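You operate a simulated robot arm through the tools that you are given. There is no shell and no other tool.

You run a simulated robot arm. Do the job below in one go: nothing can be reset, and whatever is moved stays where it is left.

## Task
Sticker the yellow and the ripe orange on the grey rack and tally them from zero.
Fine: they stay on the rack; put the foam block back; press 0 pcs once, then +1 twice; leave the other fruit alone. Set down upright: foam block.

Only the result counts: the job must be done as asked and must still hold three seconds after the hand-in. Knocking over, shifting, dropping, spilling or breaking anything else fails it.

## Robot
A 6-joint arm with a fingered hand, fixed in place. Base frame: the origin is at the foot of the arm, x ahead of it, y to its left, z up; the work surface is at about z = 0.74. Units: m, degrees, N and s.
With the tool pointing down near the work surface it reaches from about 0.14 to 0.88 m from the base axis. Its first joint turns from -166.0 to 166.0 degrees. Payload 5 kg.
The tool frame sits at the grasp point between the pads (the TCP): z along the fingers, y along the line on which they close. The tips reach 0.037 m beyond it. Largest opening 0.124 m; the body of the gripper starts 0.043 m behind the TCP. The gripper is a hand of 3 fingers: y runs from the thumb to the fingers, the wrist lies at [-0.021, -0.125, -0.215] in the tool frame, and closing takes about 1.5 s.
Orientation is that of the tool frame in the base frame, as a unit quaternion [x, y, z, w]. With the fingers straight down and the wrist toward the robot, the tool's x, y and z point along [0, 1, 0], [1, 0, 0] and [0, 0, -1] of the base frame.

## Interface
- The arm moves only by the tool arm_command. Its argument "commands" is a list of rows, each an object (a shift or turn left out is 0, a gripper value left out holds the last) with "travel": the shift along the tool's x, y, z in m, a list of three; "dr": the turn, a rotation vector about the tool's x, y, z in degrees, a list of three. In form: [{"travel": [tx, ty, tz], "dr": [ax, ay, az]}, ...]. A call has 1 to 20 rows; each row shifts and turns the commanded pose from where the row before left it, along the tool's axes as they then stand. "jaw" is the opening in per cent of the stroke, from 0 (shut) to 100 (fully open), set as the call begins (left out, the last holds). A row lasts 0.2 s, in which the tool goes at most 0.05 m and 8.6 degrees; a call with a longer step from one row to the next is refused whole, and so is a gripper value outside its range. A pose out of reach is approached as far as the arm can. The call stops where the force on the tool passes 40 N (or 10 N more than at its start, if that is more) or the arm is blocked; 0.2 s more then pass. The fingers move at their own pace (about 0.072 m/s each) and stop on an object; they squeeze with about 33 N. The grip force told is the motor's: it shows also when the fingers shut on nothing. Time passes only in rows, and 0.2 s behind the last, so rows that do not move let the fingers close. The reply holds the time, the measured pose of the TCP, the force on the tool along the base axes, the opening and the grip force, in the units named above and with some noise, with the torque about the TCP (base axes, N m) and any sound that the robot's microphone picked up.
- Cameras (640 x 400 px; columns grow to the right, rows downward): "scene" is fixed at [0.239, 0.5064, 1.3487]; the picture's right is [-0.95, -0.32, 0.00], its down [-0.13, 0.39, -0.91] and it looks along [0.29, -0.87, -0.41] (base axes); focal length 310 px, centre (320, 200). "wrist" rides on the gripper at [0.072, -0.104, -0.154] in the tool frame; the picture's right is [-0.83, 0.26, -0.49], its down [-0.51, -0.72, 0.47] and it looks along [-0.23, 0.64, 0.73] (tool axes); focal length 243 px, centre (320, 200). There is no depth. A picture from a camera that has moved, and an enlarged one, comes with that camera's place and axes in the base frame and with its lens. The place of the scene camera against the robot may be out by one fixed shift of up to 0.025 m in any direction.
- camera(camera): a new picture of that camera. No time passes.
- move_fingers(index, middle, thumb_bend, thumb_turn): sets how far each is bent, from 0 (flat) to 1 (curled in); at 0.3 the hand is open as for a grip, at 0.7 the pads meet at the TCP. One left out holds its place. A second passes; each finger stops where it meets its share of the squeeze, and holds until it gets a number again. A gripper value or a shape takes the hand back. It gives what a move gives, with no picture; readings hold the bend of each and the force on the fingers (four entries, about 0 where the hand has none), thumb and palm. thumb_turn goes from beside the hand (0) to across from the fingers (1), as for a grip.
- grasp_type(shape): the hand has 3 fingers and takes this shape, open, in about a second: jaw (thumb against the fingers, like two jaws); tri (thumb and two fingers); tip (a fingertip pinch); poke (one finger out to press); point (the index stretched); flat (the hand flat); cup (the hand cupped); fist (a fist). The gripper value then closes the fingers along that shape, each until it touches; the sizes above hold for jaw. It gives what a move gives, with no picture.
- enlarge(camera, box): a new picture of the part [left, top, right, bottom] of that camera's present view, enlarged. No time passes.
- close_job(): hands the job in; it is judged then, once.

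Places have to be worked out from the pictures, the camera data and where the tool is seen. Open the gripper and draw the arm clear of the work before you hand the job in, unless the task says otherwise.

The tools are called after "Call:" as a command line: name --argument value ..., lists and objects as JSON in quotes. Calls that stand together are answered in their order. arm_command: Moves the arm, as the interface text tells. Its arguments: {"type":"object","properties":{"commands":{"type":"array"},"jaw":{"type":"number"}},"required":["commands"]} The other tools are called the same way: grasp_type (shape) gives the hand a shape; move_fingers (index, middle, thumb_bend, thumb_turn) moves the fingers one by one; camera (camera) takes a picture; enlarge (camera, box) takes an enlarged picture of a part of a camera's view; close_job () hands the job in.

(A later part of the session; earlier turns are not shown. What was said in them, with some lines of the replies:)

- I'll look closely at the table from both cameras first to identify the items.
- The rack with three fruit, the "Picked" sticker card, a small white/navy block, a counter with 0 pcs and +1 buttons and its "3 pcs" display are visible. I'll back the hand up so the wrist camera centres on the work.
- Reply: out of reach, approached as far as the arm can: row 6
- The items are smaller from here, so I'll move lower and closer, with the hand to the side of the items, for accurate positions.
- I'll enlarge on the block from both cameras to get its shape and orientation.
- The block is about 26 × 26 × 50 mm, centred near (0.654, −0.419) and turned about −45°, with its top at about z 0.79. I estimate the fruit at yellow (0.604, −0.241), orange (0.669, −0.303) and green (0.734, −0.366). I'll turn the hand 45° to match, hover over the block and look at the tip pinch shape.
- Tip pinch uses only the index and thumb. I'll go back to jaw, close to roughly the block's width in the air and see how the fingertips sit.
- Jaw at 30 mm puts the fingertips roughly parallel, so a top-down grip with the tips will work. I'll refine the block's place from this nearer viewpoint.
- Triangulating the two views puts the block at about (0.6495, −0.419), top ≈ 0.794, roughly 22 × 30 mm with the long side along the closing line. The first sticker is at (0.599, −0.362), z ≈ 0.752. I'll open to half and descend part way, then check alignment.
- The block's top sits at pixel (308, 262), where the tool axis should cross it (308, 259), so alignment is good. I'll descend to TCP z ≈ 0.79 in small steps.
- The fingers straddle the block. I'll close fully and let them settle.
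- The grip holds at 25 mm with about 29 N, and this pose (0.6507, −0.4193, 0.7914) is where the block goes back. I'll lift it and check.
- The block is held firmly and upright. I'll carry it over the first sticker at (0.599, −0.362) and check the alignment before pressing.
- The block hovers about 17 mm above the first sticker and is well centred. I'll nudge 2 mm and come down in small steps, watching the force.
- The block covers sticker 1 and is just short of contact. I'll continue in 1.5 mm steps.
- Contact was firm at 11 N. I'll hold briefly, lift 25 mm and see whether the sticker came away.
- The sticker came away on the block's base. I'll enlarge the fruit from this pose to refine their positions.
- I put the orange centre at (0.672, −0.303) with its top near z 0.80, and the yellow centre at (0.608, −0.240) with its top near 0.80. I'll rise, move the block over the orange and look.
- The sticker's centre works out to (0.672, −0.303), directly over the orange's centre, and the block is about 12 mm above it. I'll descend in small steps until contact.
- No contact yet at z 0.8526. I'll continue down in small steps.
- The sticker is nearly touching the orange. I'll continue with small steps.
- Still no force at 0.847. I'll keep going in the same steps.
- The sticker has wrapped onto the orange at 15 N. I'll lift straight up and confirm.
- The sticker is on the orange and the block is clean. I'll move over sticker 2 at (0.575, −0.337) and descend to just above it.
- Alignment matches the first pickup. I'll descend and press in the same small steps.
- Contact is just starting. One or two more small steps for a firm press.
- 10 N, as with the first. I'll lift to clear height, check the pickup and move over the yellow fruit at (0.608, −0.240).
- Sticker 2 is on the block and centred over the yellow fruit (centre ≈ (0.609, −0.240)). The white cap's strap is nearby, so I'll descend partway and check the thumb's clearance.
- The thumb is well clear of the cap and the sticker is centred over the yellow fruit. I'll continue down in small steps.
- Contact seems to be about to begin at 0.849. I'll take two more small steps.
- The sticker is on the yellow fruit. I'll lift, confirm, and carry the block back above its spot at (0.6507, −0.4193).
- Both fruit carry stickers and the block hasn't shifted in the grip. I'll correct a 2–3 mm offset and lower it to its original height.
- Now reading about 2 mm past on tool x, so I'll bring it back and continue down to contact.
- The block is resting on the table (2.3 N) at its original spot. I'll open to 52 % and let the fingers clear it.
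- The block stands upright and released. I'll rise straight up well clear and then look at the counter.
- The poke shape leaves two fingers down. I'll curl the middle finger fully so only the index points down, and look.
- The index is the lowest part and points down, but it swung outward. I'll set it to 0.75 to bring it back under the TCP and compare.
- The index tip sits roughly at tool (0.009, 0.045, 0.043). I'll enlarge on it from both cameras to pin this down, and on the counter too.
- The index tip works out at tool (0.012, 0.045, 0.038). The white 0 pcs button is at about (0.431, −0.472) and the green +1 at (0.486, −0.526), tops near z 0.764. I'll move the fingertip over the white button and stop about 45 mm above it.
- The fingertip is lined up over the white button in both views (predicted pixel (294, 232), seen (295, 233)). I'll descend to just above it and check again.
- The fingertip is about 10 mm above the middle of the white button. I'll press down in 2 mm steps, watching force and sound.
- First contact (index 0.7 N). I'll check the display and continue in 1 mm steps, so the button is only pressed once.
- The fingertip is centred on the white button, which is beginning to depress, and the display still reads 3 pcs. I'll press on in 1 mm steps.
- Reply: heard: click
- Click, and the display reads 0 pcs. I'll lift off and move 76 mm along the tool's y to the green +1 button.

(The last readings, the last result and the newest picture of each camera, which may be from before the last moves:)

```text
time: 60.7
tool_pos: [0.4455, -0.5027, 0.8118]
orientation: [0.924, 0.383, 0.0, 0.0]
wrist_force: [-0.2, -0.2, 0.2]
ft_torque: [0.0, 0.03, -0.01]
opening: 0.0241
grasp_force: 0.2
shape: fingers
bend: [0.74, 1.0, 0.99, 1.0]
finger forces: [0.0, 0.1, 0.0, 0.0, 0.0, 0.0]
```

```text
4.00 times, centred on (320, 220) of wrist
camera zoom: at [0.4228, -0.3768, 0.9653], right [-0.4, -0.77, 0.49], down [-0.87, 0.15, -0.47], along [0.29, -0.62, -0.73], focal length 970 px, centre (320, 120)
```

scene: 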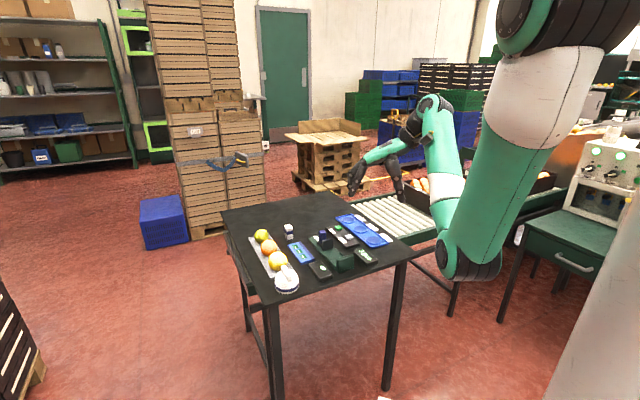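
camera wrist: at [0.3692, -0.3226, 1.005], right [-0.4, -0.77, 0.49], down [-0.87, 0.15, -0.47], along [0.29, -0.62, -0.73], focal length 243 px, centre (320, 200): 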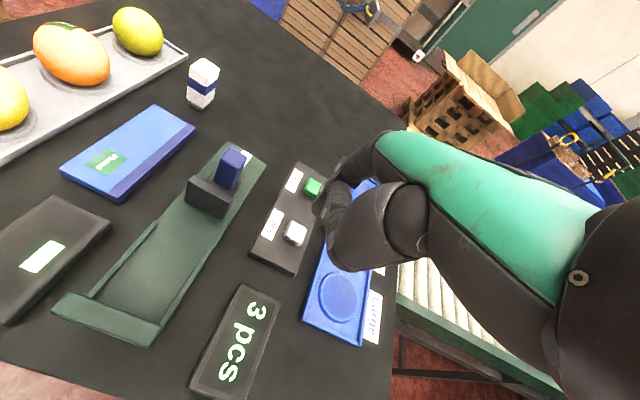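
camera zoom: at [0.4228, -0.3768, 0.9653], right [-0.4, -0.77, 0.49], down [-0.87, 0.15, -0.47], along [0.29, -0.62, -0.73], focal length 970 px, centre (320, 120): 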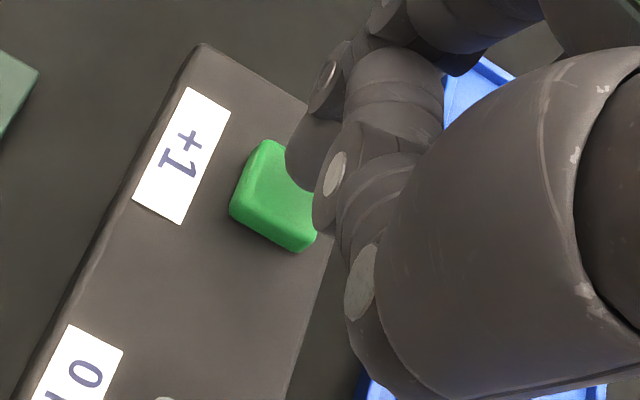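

The fingertip sits over the green button just as it did over the white one. I'll descend to just above contact and then press in 1 mm steps until it clicks.

Call:
arm_command --commands '[{"travel": [0, -0.001, 0.004]}, {"travel": [0, 0, 0.003]}, {"travel": [0, 0, 0]}]'

Call:
arm_command --commands '[{"travel": [0, 0, 0.0015]}, {"travel": [0, 0, 0]}]'

Call:
arm_command --commands '[{"travel": [0, 0, 0.001]}, {"travel": [0, 0, 0]}]'

Call:
enlarge --camera "scene" --box '[320, 210, 400, 260]'

```text
time: 61.5
tool_pos: [0.4441, -0.5008, 0.8048]
orientation: [0.924, 0.382, 0.0, 0.0]
wrist_force: [-0.5, 0.4, -0.5]
ft_torque: [-0.02, -0.04, 0.01]
opening: 0.0242
grasp_force: 0.2
shape: fingers
bend: [0.74, 1.0, 0.99, 1.0]
finger forces: [0.0, 0.0, 0.1, 0.0, 0.0, 0.0]
```

```text
time: 62.1
tool_pos: [0.4438, -0.5007, 0.8029]
orientation: [0.924, 0.383, 0.0, 0.0]
wrist_force: [-0.4, -0.2, 1.2]
ft_torque: [-0.01, -0.01, 0.01]
opening: 0.0241
grasp_force: 0.1
shape: fingers
bend: [0.74, 1.0, 0.99, 1.0]
finger forces: [0.7, 0.0, 0.0, 0.0, 0.0, 0.0]
```

```text
time: 62.7
tool_pos: [0.4438, -0.5008, 0.8019]
orientation: [0.924, 0.382, 0.0, 0.0]
wrist_force: [0.3, 0.5, 0.4]
ft_torque: [0.01, -0.04, 0.0]
opening: 0.024
grasp_force: 0.1
shape: fingers
bend: [0.74, 1.0, 0.99, 1.0]
finger forces: [0.9, 0.1, 0.0, 0.0, 0.0, 0.1]
```

```text
8.00 times, centred on (360, 235) of scene
camera zoom: at [0.239, 0.5064, 1.3487], right [-0.95, -0.32, 0.0], down [-0.13, 0.39, -0.91], along [0.29, -0.87, -0.41], focal length 2480 px, centre (0, -80)
```

zoom: 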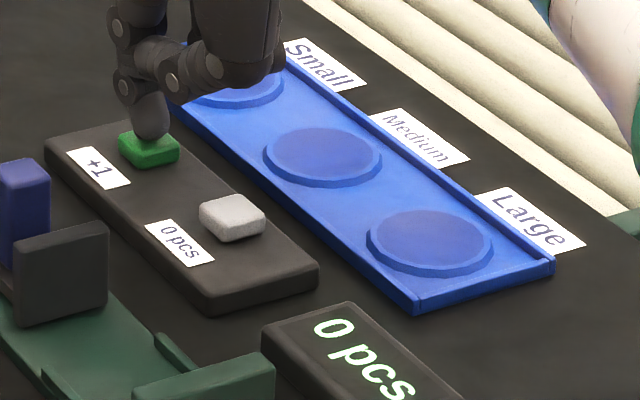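

The fingertip is on the green button, with no click yet. I'll press further in 1 mm steps.

Call:
arm_command --commands '[{"travel": [0, 0, 0.001]}, {"travel": [0, 0, 0]}]'

Call:
arm_command --commands '[{"travel": [0, 0, 0.001]}, {"travel": [0, 0, 0]}]'

Call:
enlarge --camera "scene" --box '[320, 210, 400, 260]'

```text
time: 63.3
tool_pos: [0.4437, -0.5003, 0.8016]
orientation: [0.924, 0.383, 0.0, 0.0]
wrist_force: [-0.2, 0.0, 1.0]
ft_torque: [0.02, -0.05, -0.02]
opening: 0.0242
grasp_force: 1.1
shape: fingers
bend: [0.74, 1.0, 0.99, 1.0]
finger forces: [1.3, 0.0, 0.0, 0.0, 0.0, 0.0]
```

```text
time: 63.9
tool_pos: [0.4435, -0.5011, 0.8]
orientation: [0.924, 0.383, 0.0, 0.0]
wrist_force: [-0.8, -0.3, 2.8]
ft_torque: [-0.01, -0.07, -0.01]
opening: 0.0241
grasp_force: 0.6
shape: fingers
bend: [0.74, 1.0, 0.99, 1.0]
finger forces: [1.8, 0.0, 0.0, 0.0, 0.0, 0.0]
```

```text
8.00 times, centred on (360, 235) of scene
camera zoom: at [0.239, 0.5064, 1.3487], right [-0.95, -0.32, 0.0], down [-0.13, 0.39, -0.91], along [0.29, -0.87, -0.41], focal length 2480 px, centre (0, -80)
```

zoom: 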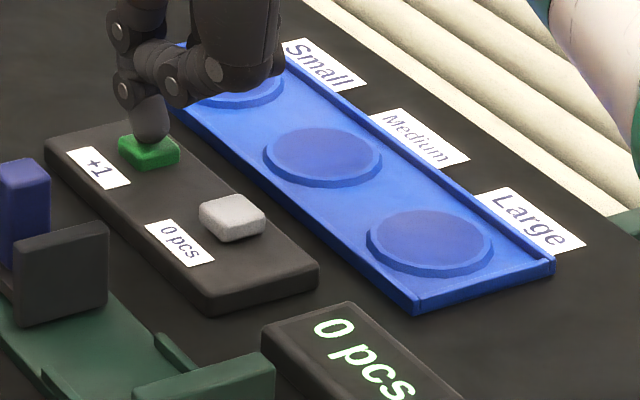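

Force is at 1.8 N with no click yet. One more 1 mm step.

Call:
arm_command --commands '[{"travel": [0, 0, 0.001]}, {"travel": [0, 0, 0]}]'

Call:
enlarge --camera "scene" --box '[320, 210, 400, 260]'

```text
time: 64.5
tool_pos: [0.4444, -0.4999, 0.7994]
orientation: [0.924, 0.382, 0.0, 0.0]
wrist_force: [-0.9, -0.4, 2.2]
ft_torque: [-0.08, -0.09, 0.04]
opening: 0.0239
grasp_force: 0.8
shape: fingers
bend: [0.74, 1.0, 0.98, 1.0]
finger forces: [2.4, 0.1, 0.0, 0.1, 0.0, 0.0]
heard: click
```

```text
8.00 times, centred on (360, 235) of scene
camera zoom: at [0.239, 0.5064, 1.3487], right [-0.95, -0.32, 0.0], down [-0.13, 0.39, -0.91], along [0.29, -0.87, -0.41], focal length 2480 px, centre (0, -80)
```

zoom: 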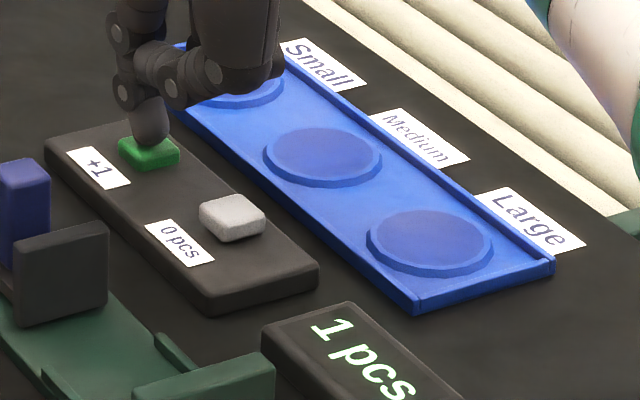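

Click, and the display shows 1 pcs. I'll lift 12 mm to release fully, then press again to just before the click depth.

Call:
arm_command --commands '[{"travel": [0, 0, -0.006]}, {"travel": [0, 0, -0.006]}, {"travel": [0, 0, 0]}, {"travel": [0, 0, 0]}, {"travel": [0, 0, 0]}]'

Call:
arm_command --commands '[{"travel": [0, 0, 0.004]}, {"travel": [0, 0, 0.004]}, {"travel": [0, 0, 0.002]}, {"travel": [0, 0, 0]}]'

Call:
arm_command --commands '[{"travel": [0, 0, 0.001]}, {"travel": [0, 0, 0]}]'

Call:
enlarge --camera "scene" --box '[320, 210, 400, 260]'

```text
time: 65.7
tool_pos: [0.4437, -0.5, 0.8116]
orientation: [0.924, 0.382, 0.0, 0.0]
wrist_force: [-0.4, 0.1, 0.8]
ft_torque: [-0.02, 0.01, -0.03]
opening: 0.0237
grasp_force: 0.0
shape: fingers
bend: [0.74, 1.0, 0.98, 1.0]
finger forces: [0.0, 0.0, 0.0, 0.1, 0.0, 0.0]
```

```text
time: 66.7
tool_pos: [0.4427, -0.4997, 0.8022]
orientation: [0.924, 0.382, 0.0, 0.0]
wrist_force: [1.1, 0.2, 1.5]
ft_torque: [-0.02, -0.09, -0.02]
opening: 0.0242
grasp_force: 0.2
shape: fingers
bend: [0.74, 1.0, 0.98, 1.0]
finger forces: [1.6, 0.0, 0.1, 0.1, 0.0, 0.0]
```

```text
time: 67.3
tool_pos: [0.4434, -0.5004, 0.8008]
orientation: [0.924, 0.383, 0.0, 0.0]
wrist_force: [-0.7, -0.4, 2.0]
ft_torque: [-0.08, -0.04, 0.0]
opening: 0.0241
grasp_force: 0.3
shape: fingers
bend: [0.74, 1.0, 0.98, 1.0]
finger forces: [1.7, 0.0, 0.0, 0.0, 0.1, 0.0]
```

```text
8.00 times, centred on (360, 235) of scene
camera zoom: at [0.239, 0.5064, 1.3487], right [-0.95, -0.32, 0.0], down [-0.13, 0.39, -0.91], along [0.29, -0.87, -0.41], focal length 2480 px, centre (0, -80)
```

zoom: 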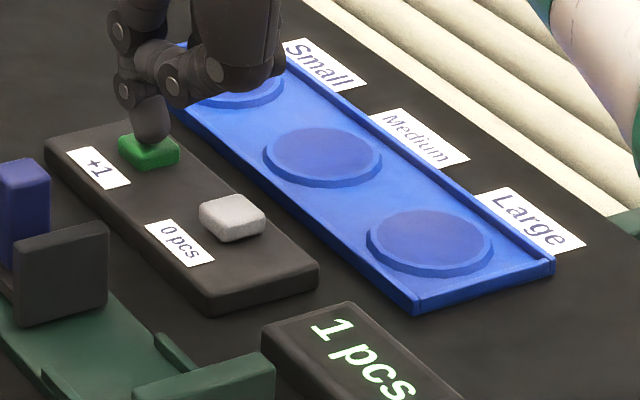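

The display still shows 1 pcs and there's no click. One more 1 mm step.

Call:
arm_command --commands '[{"travel": [0, 0, 0.001]}, {"travel": [0, 0, 0]}]'

Call:
enlarge --camera "scene" --box '[320, 210, 400, 260]'

```text
time: 67.9
tool_pos: [0.4445, -0.4992, 0.8011]
orientation: [0.924, 0.383, 0.0, 0.0]
wrist_force: [-0.4, -0.6, 1.7]
ft_torque: [-0.08, -0.11, 0.0]
opening: 0.0239
grasp_force: 1.1
shape: fingers
bend: [0.74, 1.0, 0.98, 1.0]
finger forces: [2.3, 0.0, 0.0, 0.1, 0.1, 0.0]
heard: click
```

```text
8.00 times, centred on (360, 235) of scene
camera zoom: at [0.239, 0.5064, 1.3487], right [-0.95, -0.32, 0.0], down [-0.13, 0.39, -0.91], along [0.29, -0.87, -0.41], focal length 2480 px, centre (0, -80)
```

zoom: 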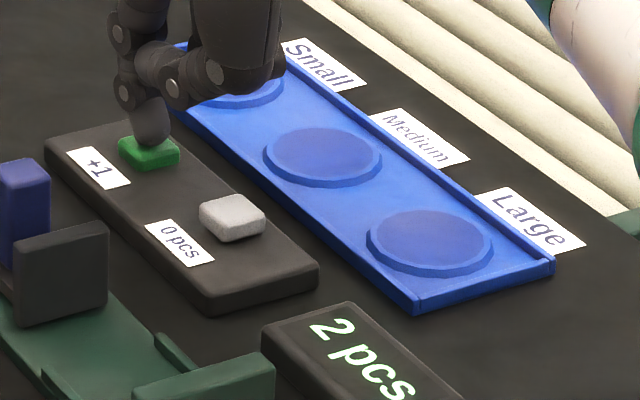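

The display shows 2 pcs. I'll rise straight up well clear, open the hand and check the whole table.

Call:
arm_command --commands '[{"travel": [0, 0, -0.01]}, {"travel": [0, 0, -0.03]}, {"travel": [0, 0, -0.04]}, {"travel": [0, 0, -0.045]}, {"travel": [0, 0, -0.045]}, {"travel": [0, 0, -0.03]}, {"travel": [0, 0, 0]}]'

Call:
grasp_type --shape "jaw"

Call:
camera --camera "wrist"

Call:
enlarge --camera "scene" --box '[220, 190, 420, 315]'

Call:
enlarge --camera "scene" --box '[240, 215, 320, 265]'

```text
time: 69.5
tool_pos: [0.4458, -0.4977, 1.0]
orientation: [0.924, 0.383, 0.0, 0.0]
wrist_force: [1.3, 0.7, -0.7]
ft_torque: [-0.02, 0.0, 0.04]
opening: 0.0238
grasp_force: 0.1
shape: fingers
bend: [0.74, 1.0, 0.98, 1.0]
finger forces: [0.0, 0.0, 0.0, 0.1, 0.0, 0.0]
```

```text
time: 70.4
tool_pos: [0.4453, -0.499, 0.9989]
orientation: [0.924, 0.383, 0.0, 0.0]
wrist_force: [-0.1, 1.2, 0.6]
ft_torque: [0.01, 0.0, 0.04]
opening: 0.1239
grasp_force: 0.1
shape: jaw
bend: [0.3, 0.3, 0.3, 0.98]
finger forces: [0.1, 0.0, 0.1, 0.0, 0.0, 0.0]
```

```text
taken
camera wrist: at [0.4234, -0.3731, 1.1518], right [-0.4, -0.77, 0.49], down [-0.87, 0.15, -0.47], along [0.29, -0.62, -0.73], focal length 243 px, centre (320, 200)
```

wrist: 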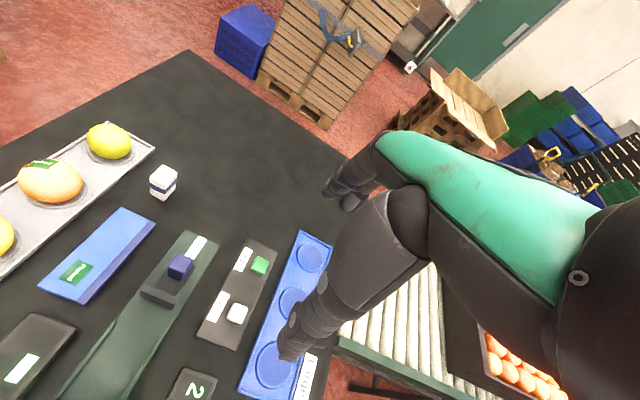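

```text
3.20 times, centred on (320, 252) of scene
camera zoom: at [0.239, 0.5064, 1.3487], right [-0.95, -0.32, 0.0], down [-0.13, 0.39, -0.91], along [0.29, -0.87, -0.41], focal length 992 px, centre (320, 32)
```

zoom: 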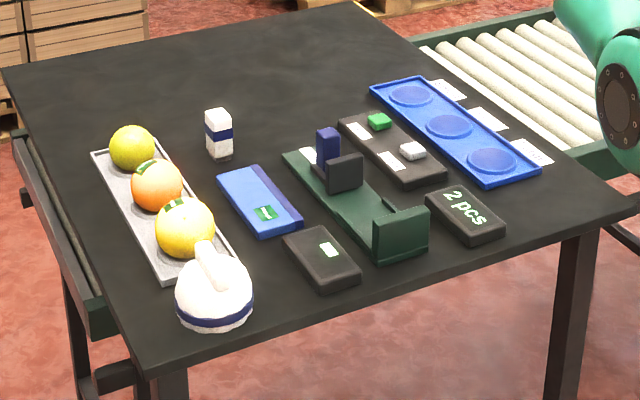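

```text
8.00 times, centred on (280, 240) of scene
camera zoom: at [0.239, 0.5064, 1.3487], right [-0.95, -0.32, 0.0], down [-0.13, 0.39, -0.91], along [0.29, -0.87, -0.41], focal length 2480 px, centre (640, -120)
```

zoom: 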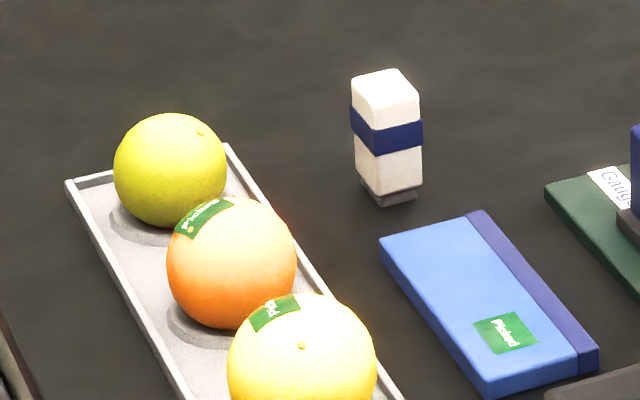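

All is as asked: 2 pcs, stickers on the orange and the yellow fruit, block upright in its place, everything else unmoved. I'll raise the open hand a little more and hand in.

Call:
arm_command --commands '[{"travel": [0, 0, -0.03]}, {"travel": [0, 0, -0.02]}, {"travel": [0, 0, 0]}, {"travel": [0, 0, 0]}, {"travel": [0, 0, 0]}]'

Call:
enlarge --camera "scene" --box '[220, 190, 420, 315]'

```text
time: 71.6
tool_pos: [0.446, -0.4992, 1.0495]
orientation: [0.924, 0.383, 0.0, 0.0]
wrist_force: [-0.8, 0.5, 0.3]
ft_torque: [-0.01, -0.02, 0.02]
opening: 0.1233
grasp_force: 0.1
shape: jaw
bend: [0.3, 0.3, 0.3, 0.98]
finger forces: [0.0, 0.1, 0.1, 0.0, 0.0, 0.0]
```

```text
3.20 times, centred on (320, 252) of scene
camera zoom: at [0.239, 0.5064, 1.3487], right [-0.95, -0.32, 0.0], down [-0.13, 0.39, -0.91], along [0.29, -0.87, -0.41], focal length 992 px, centre (320, 32)
```

zoom: 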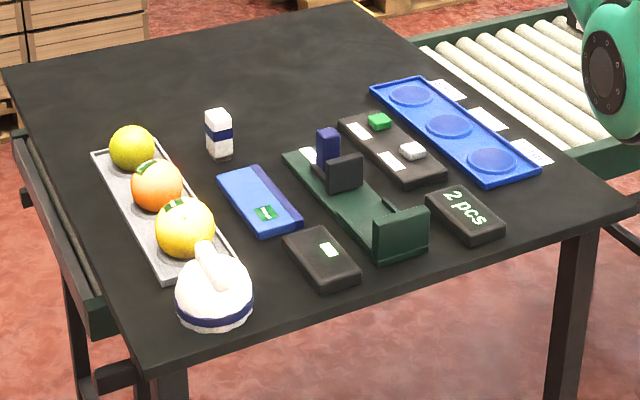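

The arm is clear and the scene is stable, so I'm handing the job in.

Call:
close_job

```text
The job is handed in.
```

The yellow fruit and the ripe orange each have a "Picked" sticker, and both are still on the grey rack. The display reads 2 pcs after one press of 0 pcs and two of +1.

- **Stickers:** On the orange, the sticker landed about 11 mm to one side of the very top. The one on the yellow fruit also sits a little off its top.
- **Foam block:** It is back in its original spot, within a couple of millimetres, and standing upright.
- **Everything else:** I left the greenish fruit alone, and nothing else on the table has visibly moved. The hand is open and raised clear.

The job is handed in; no result came back beyond confirmation that it was received.
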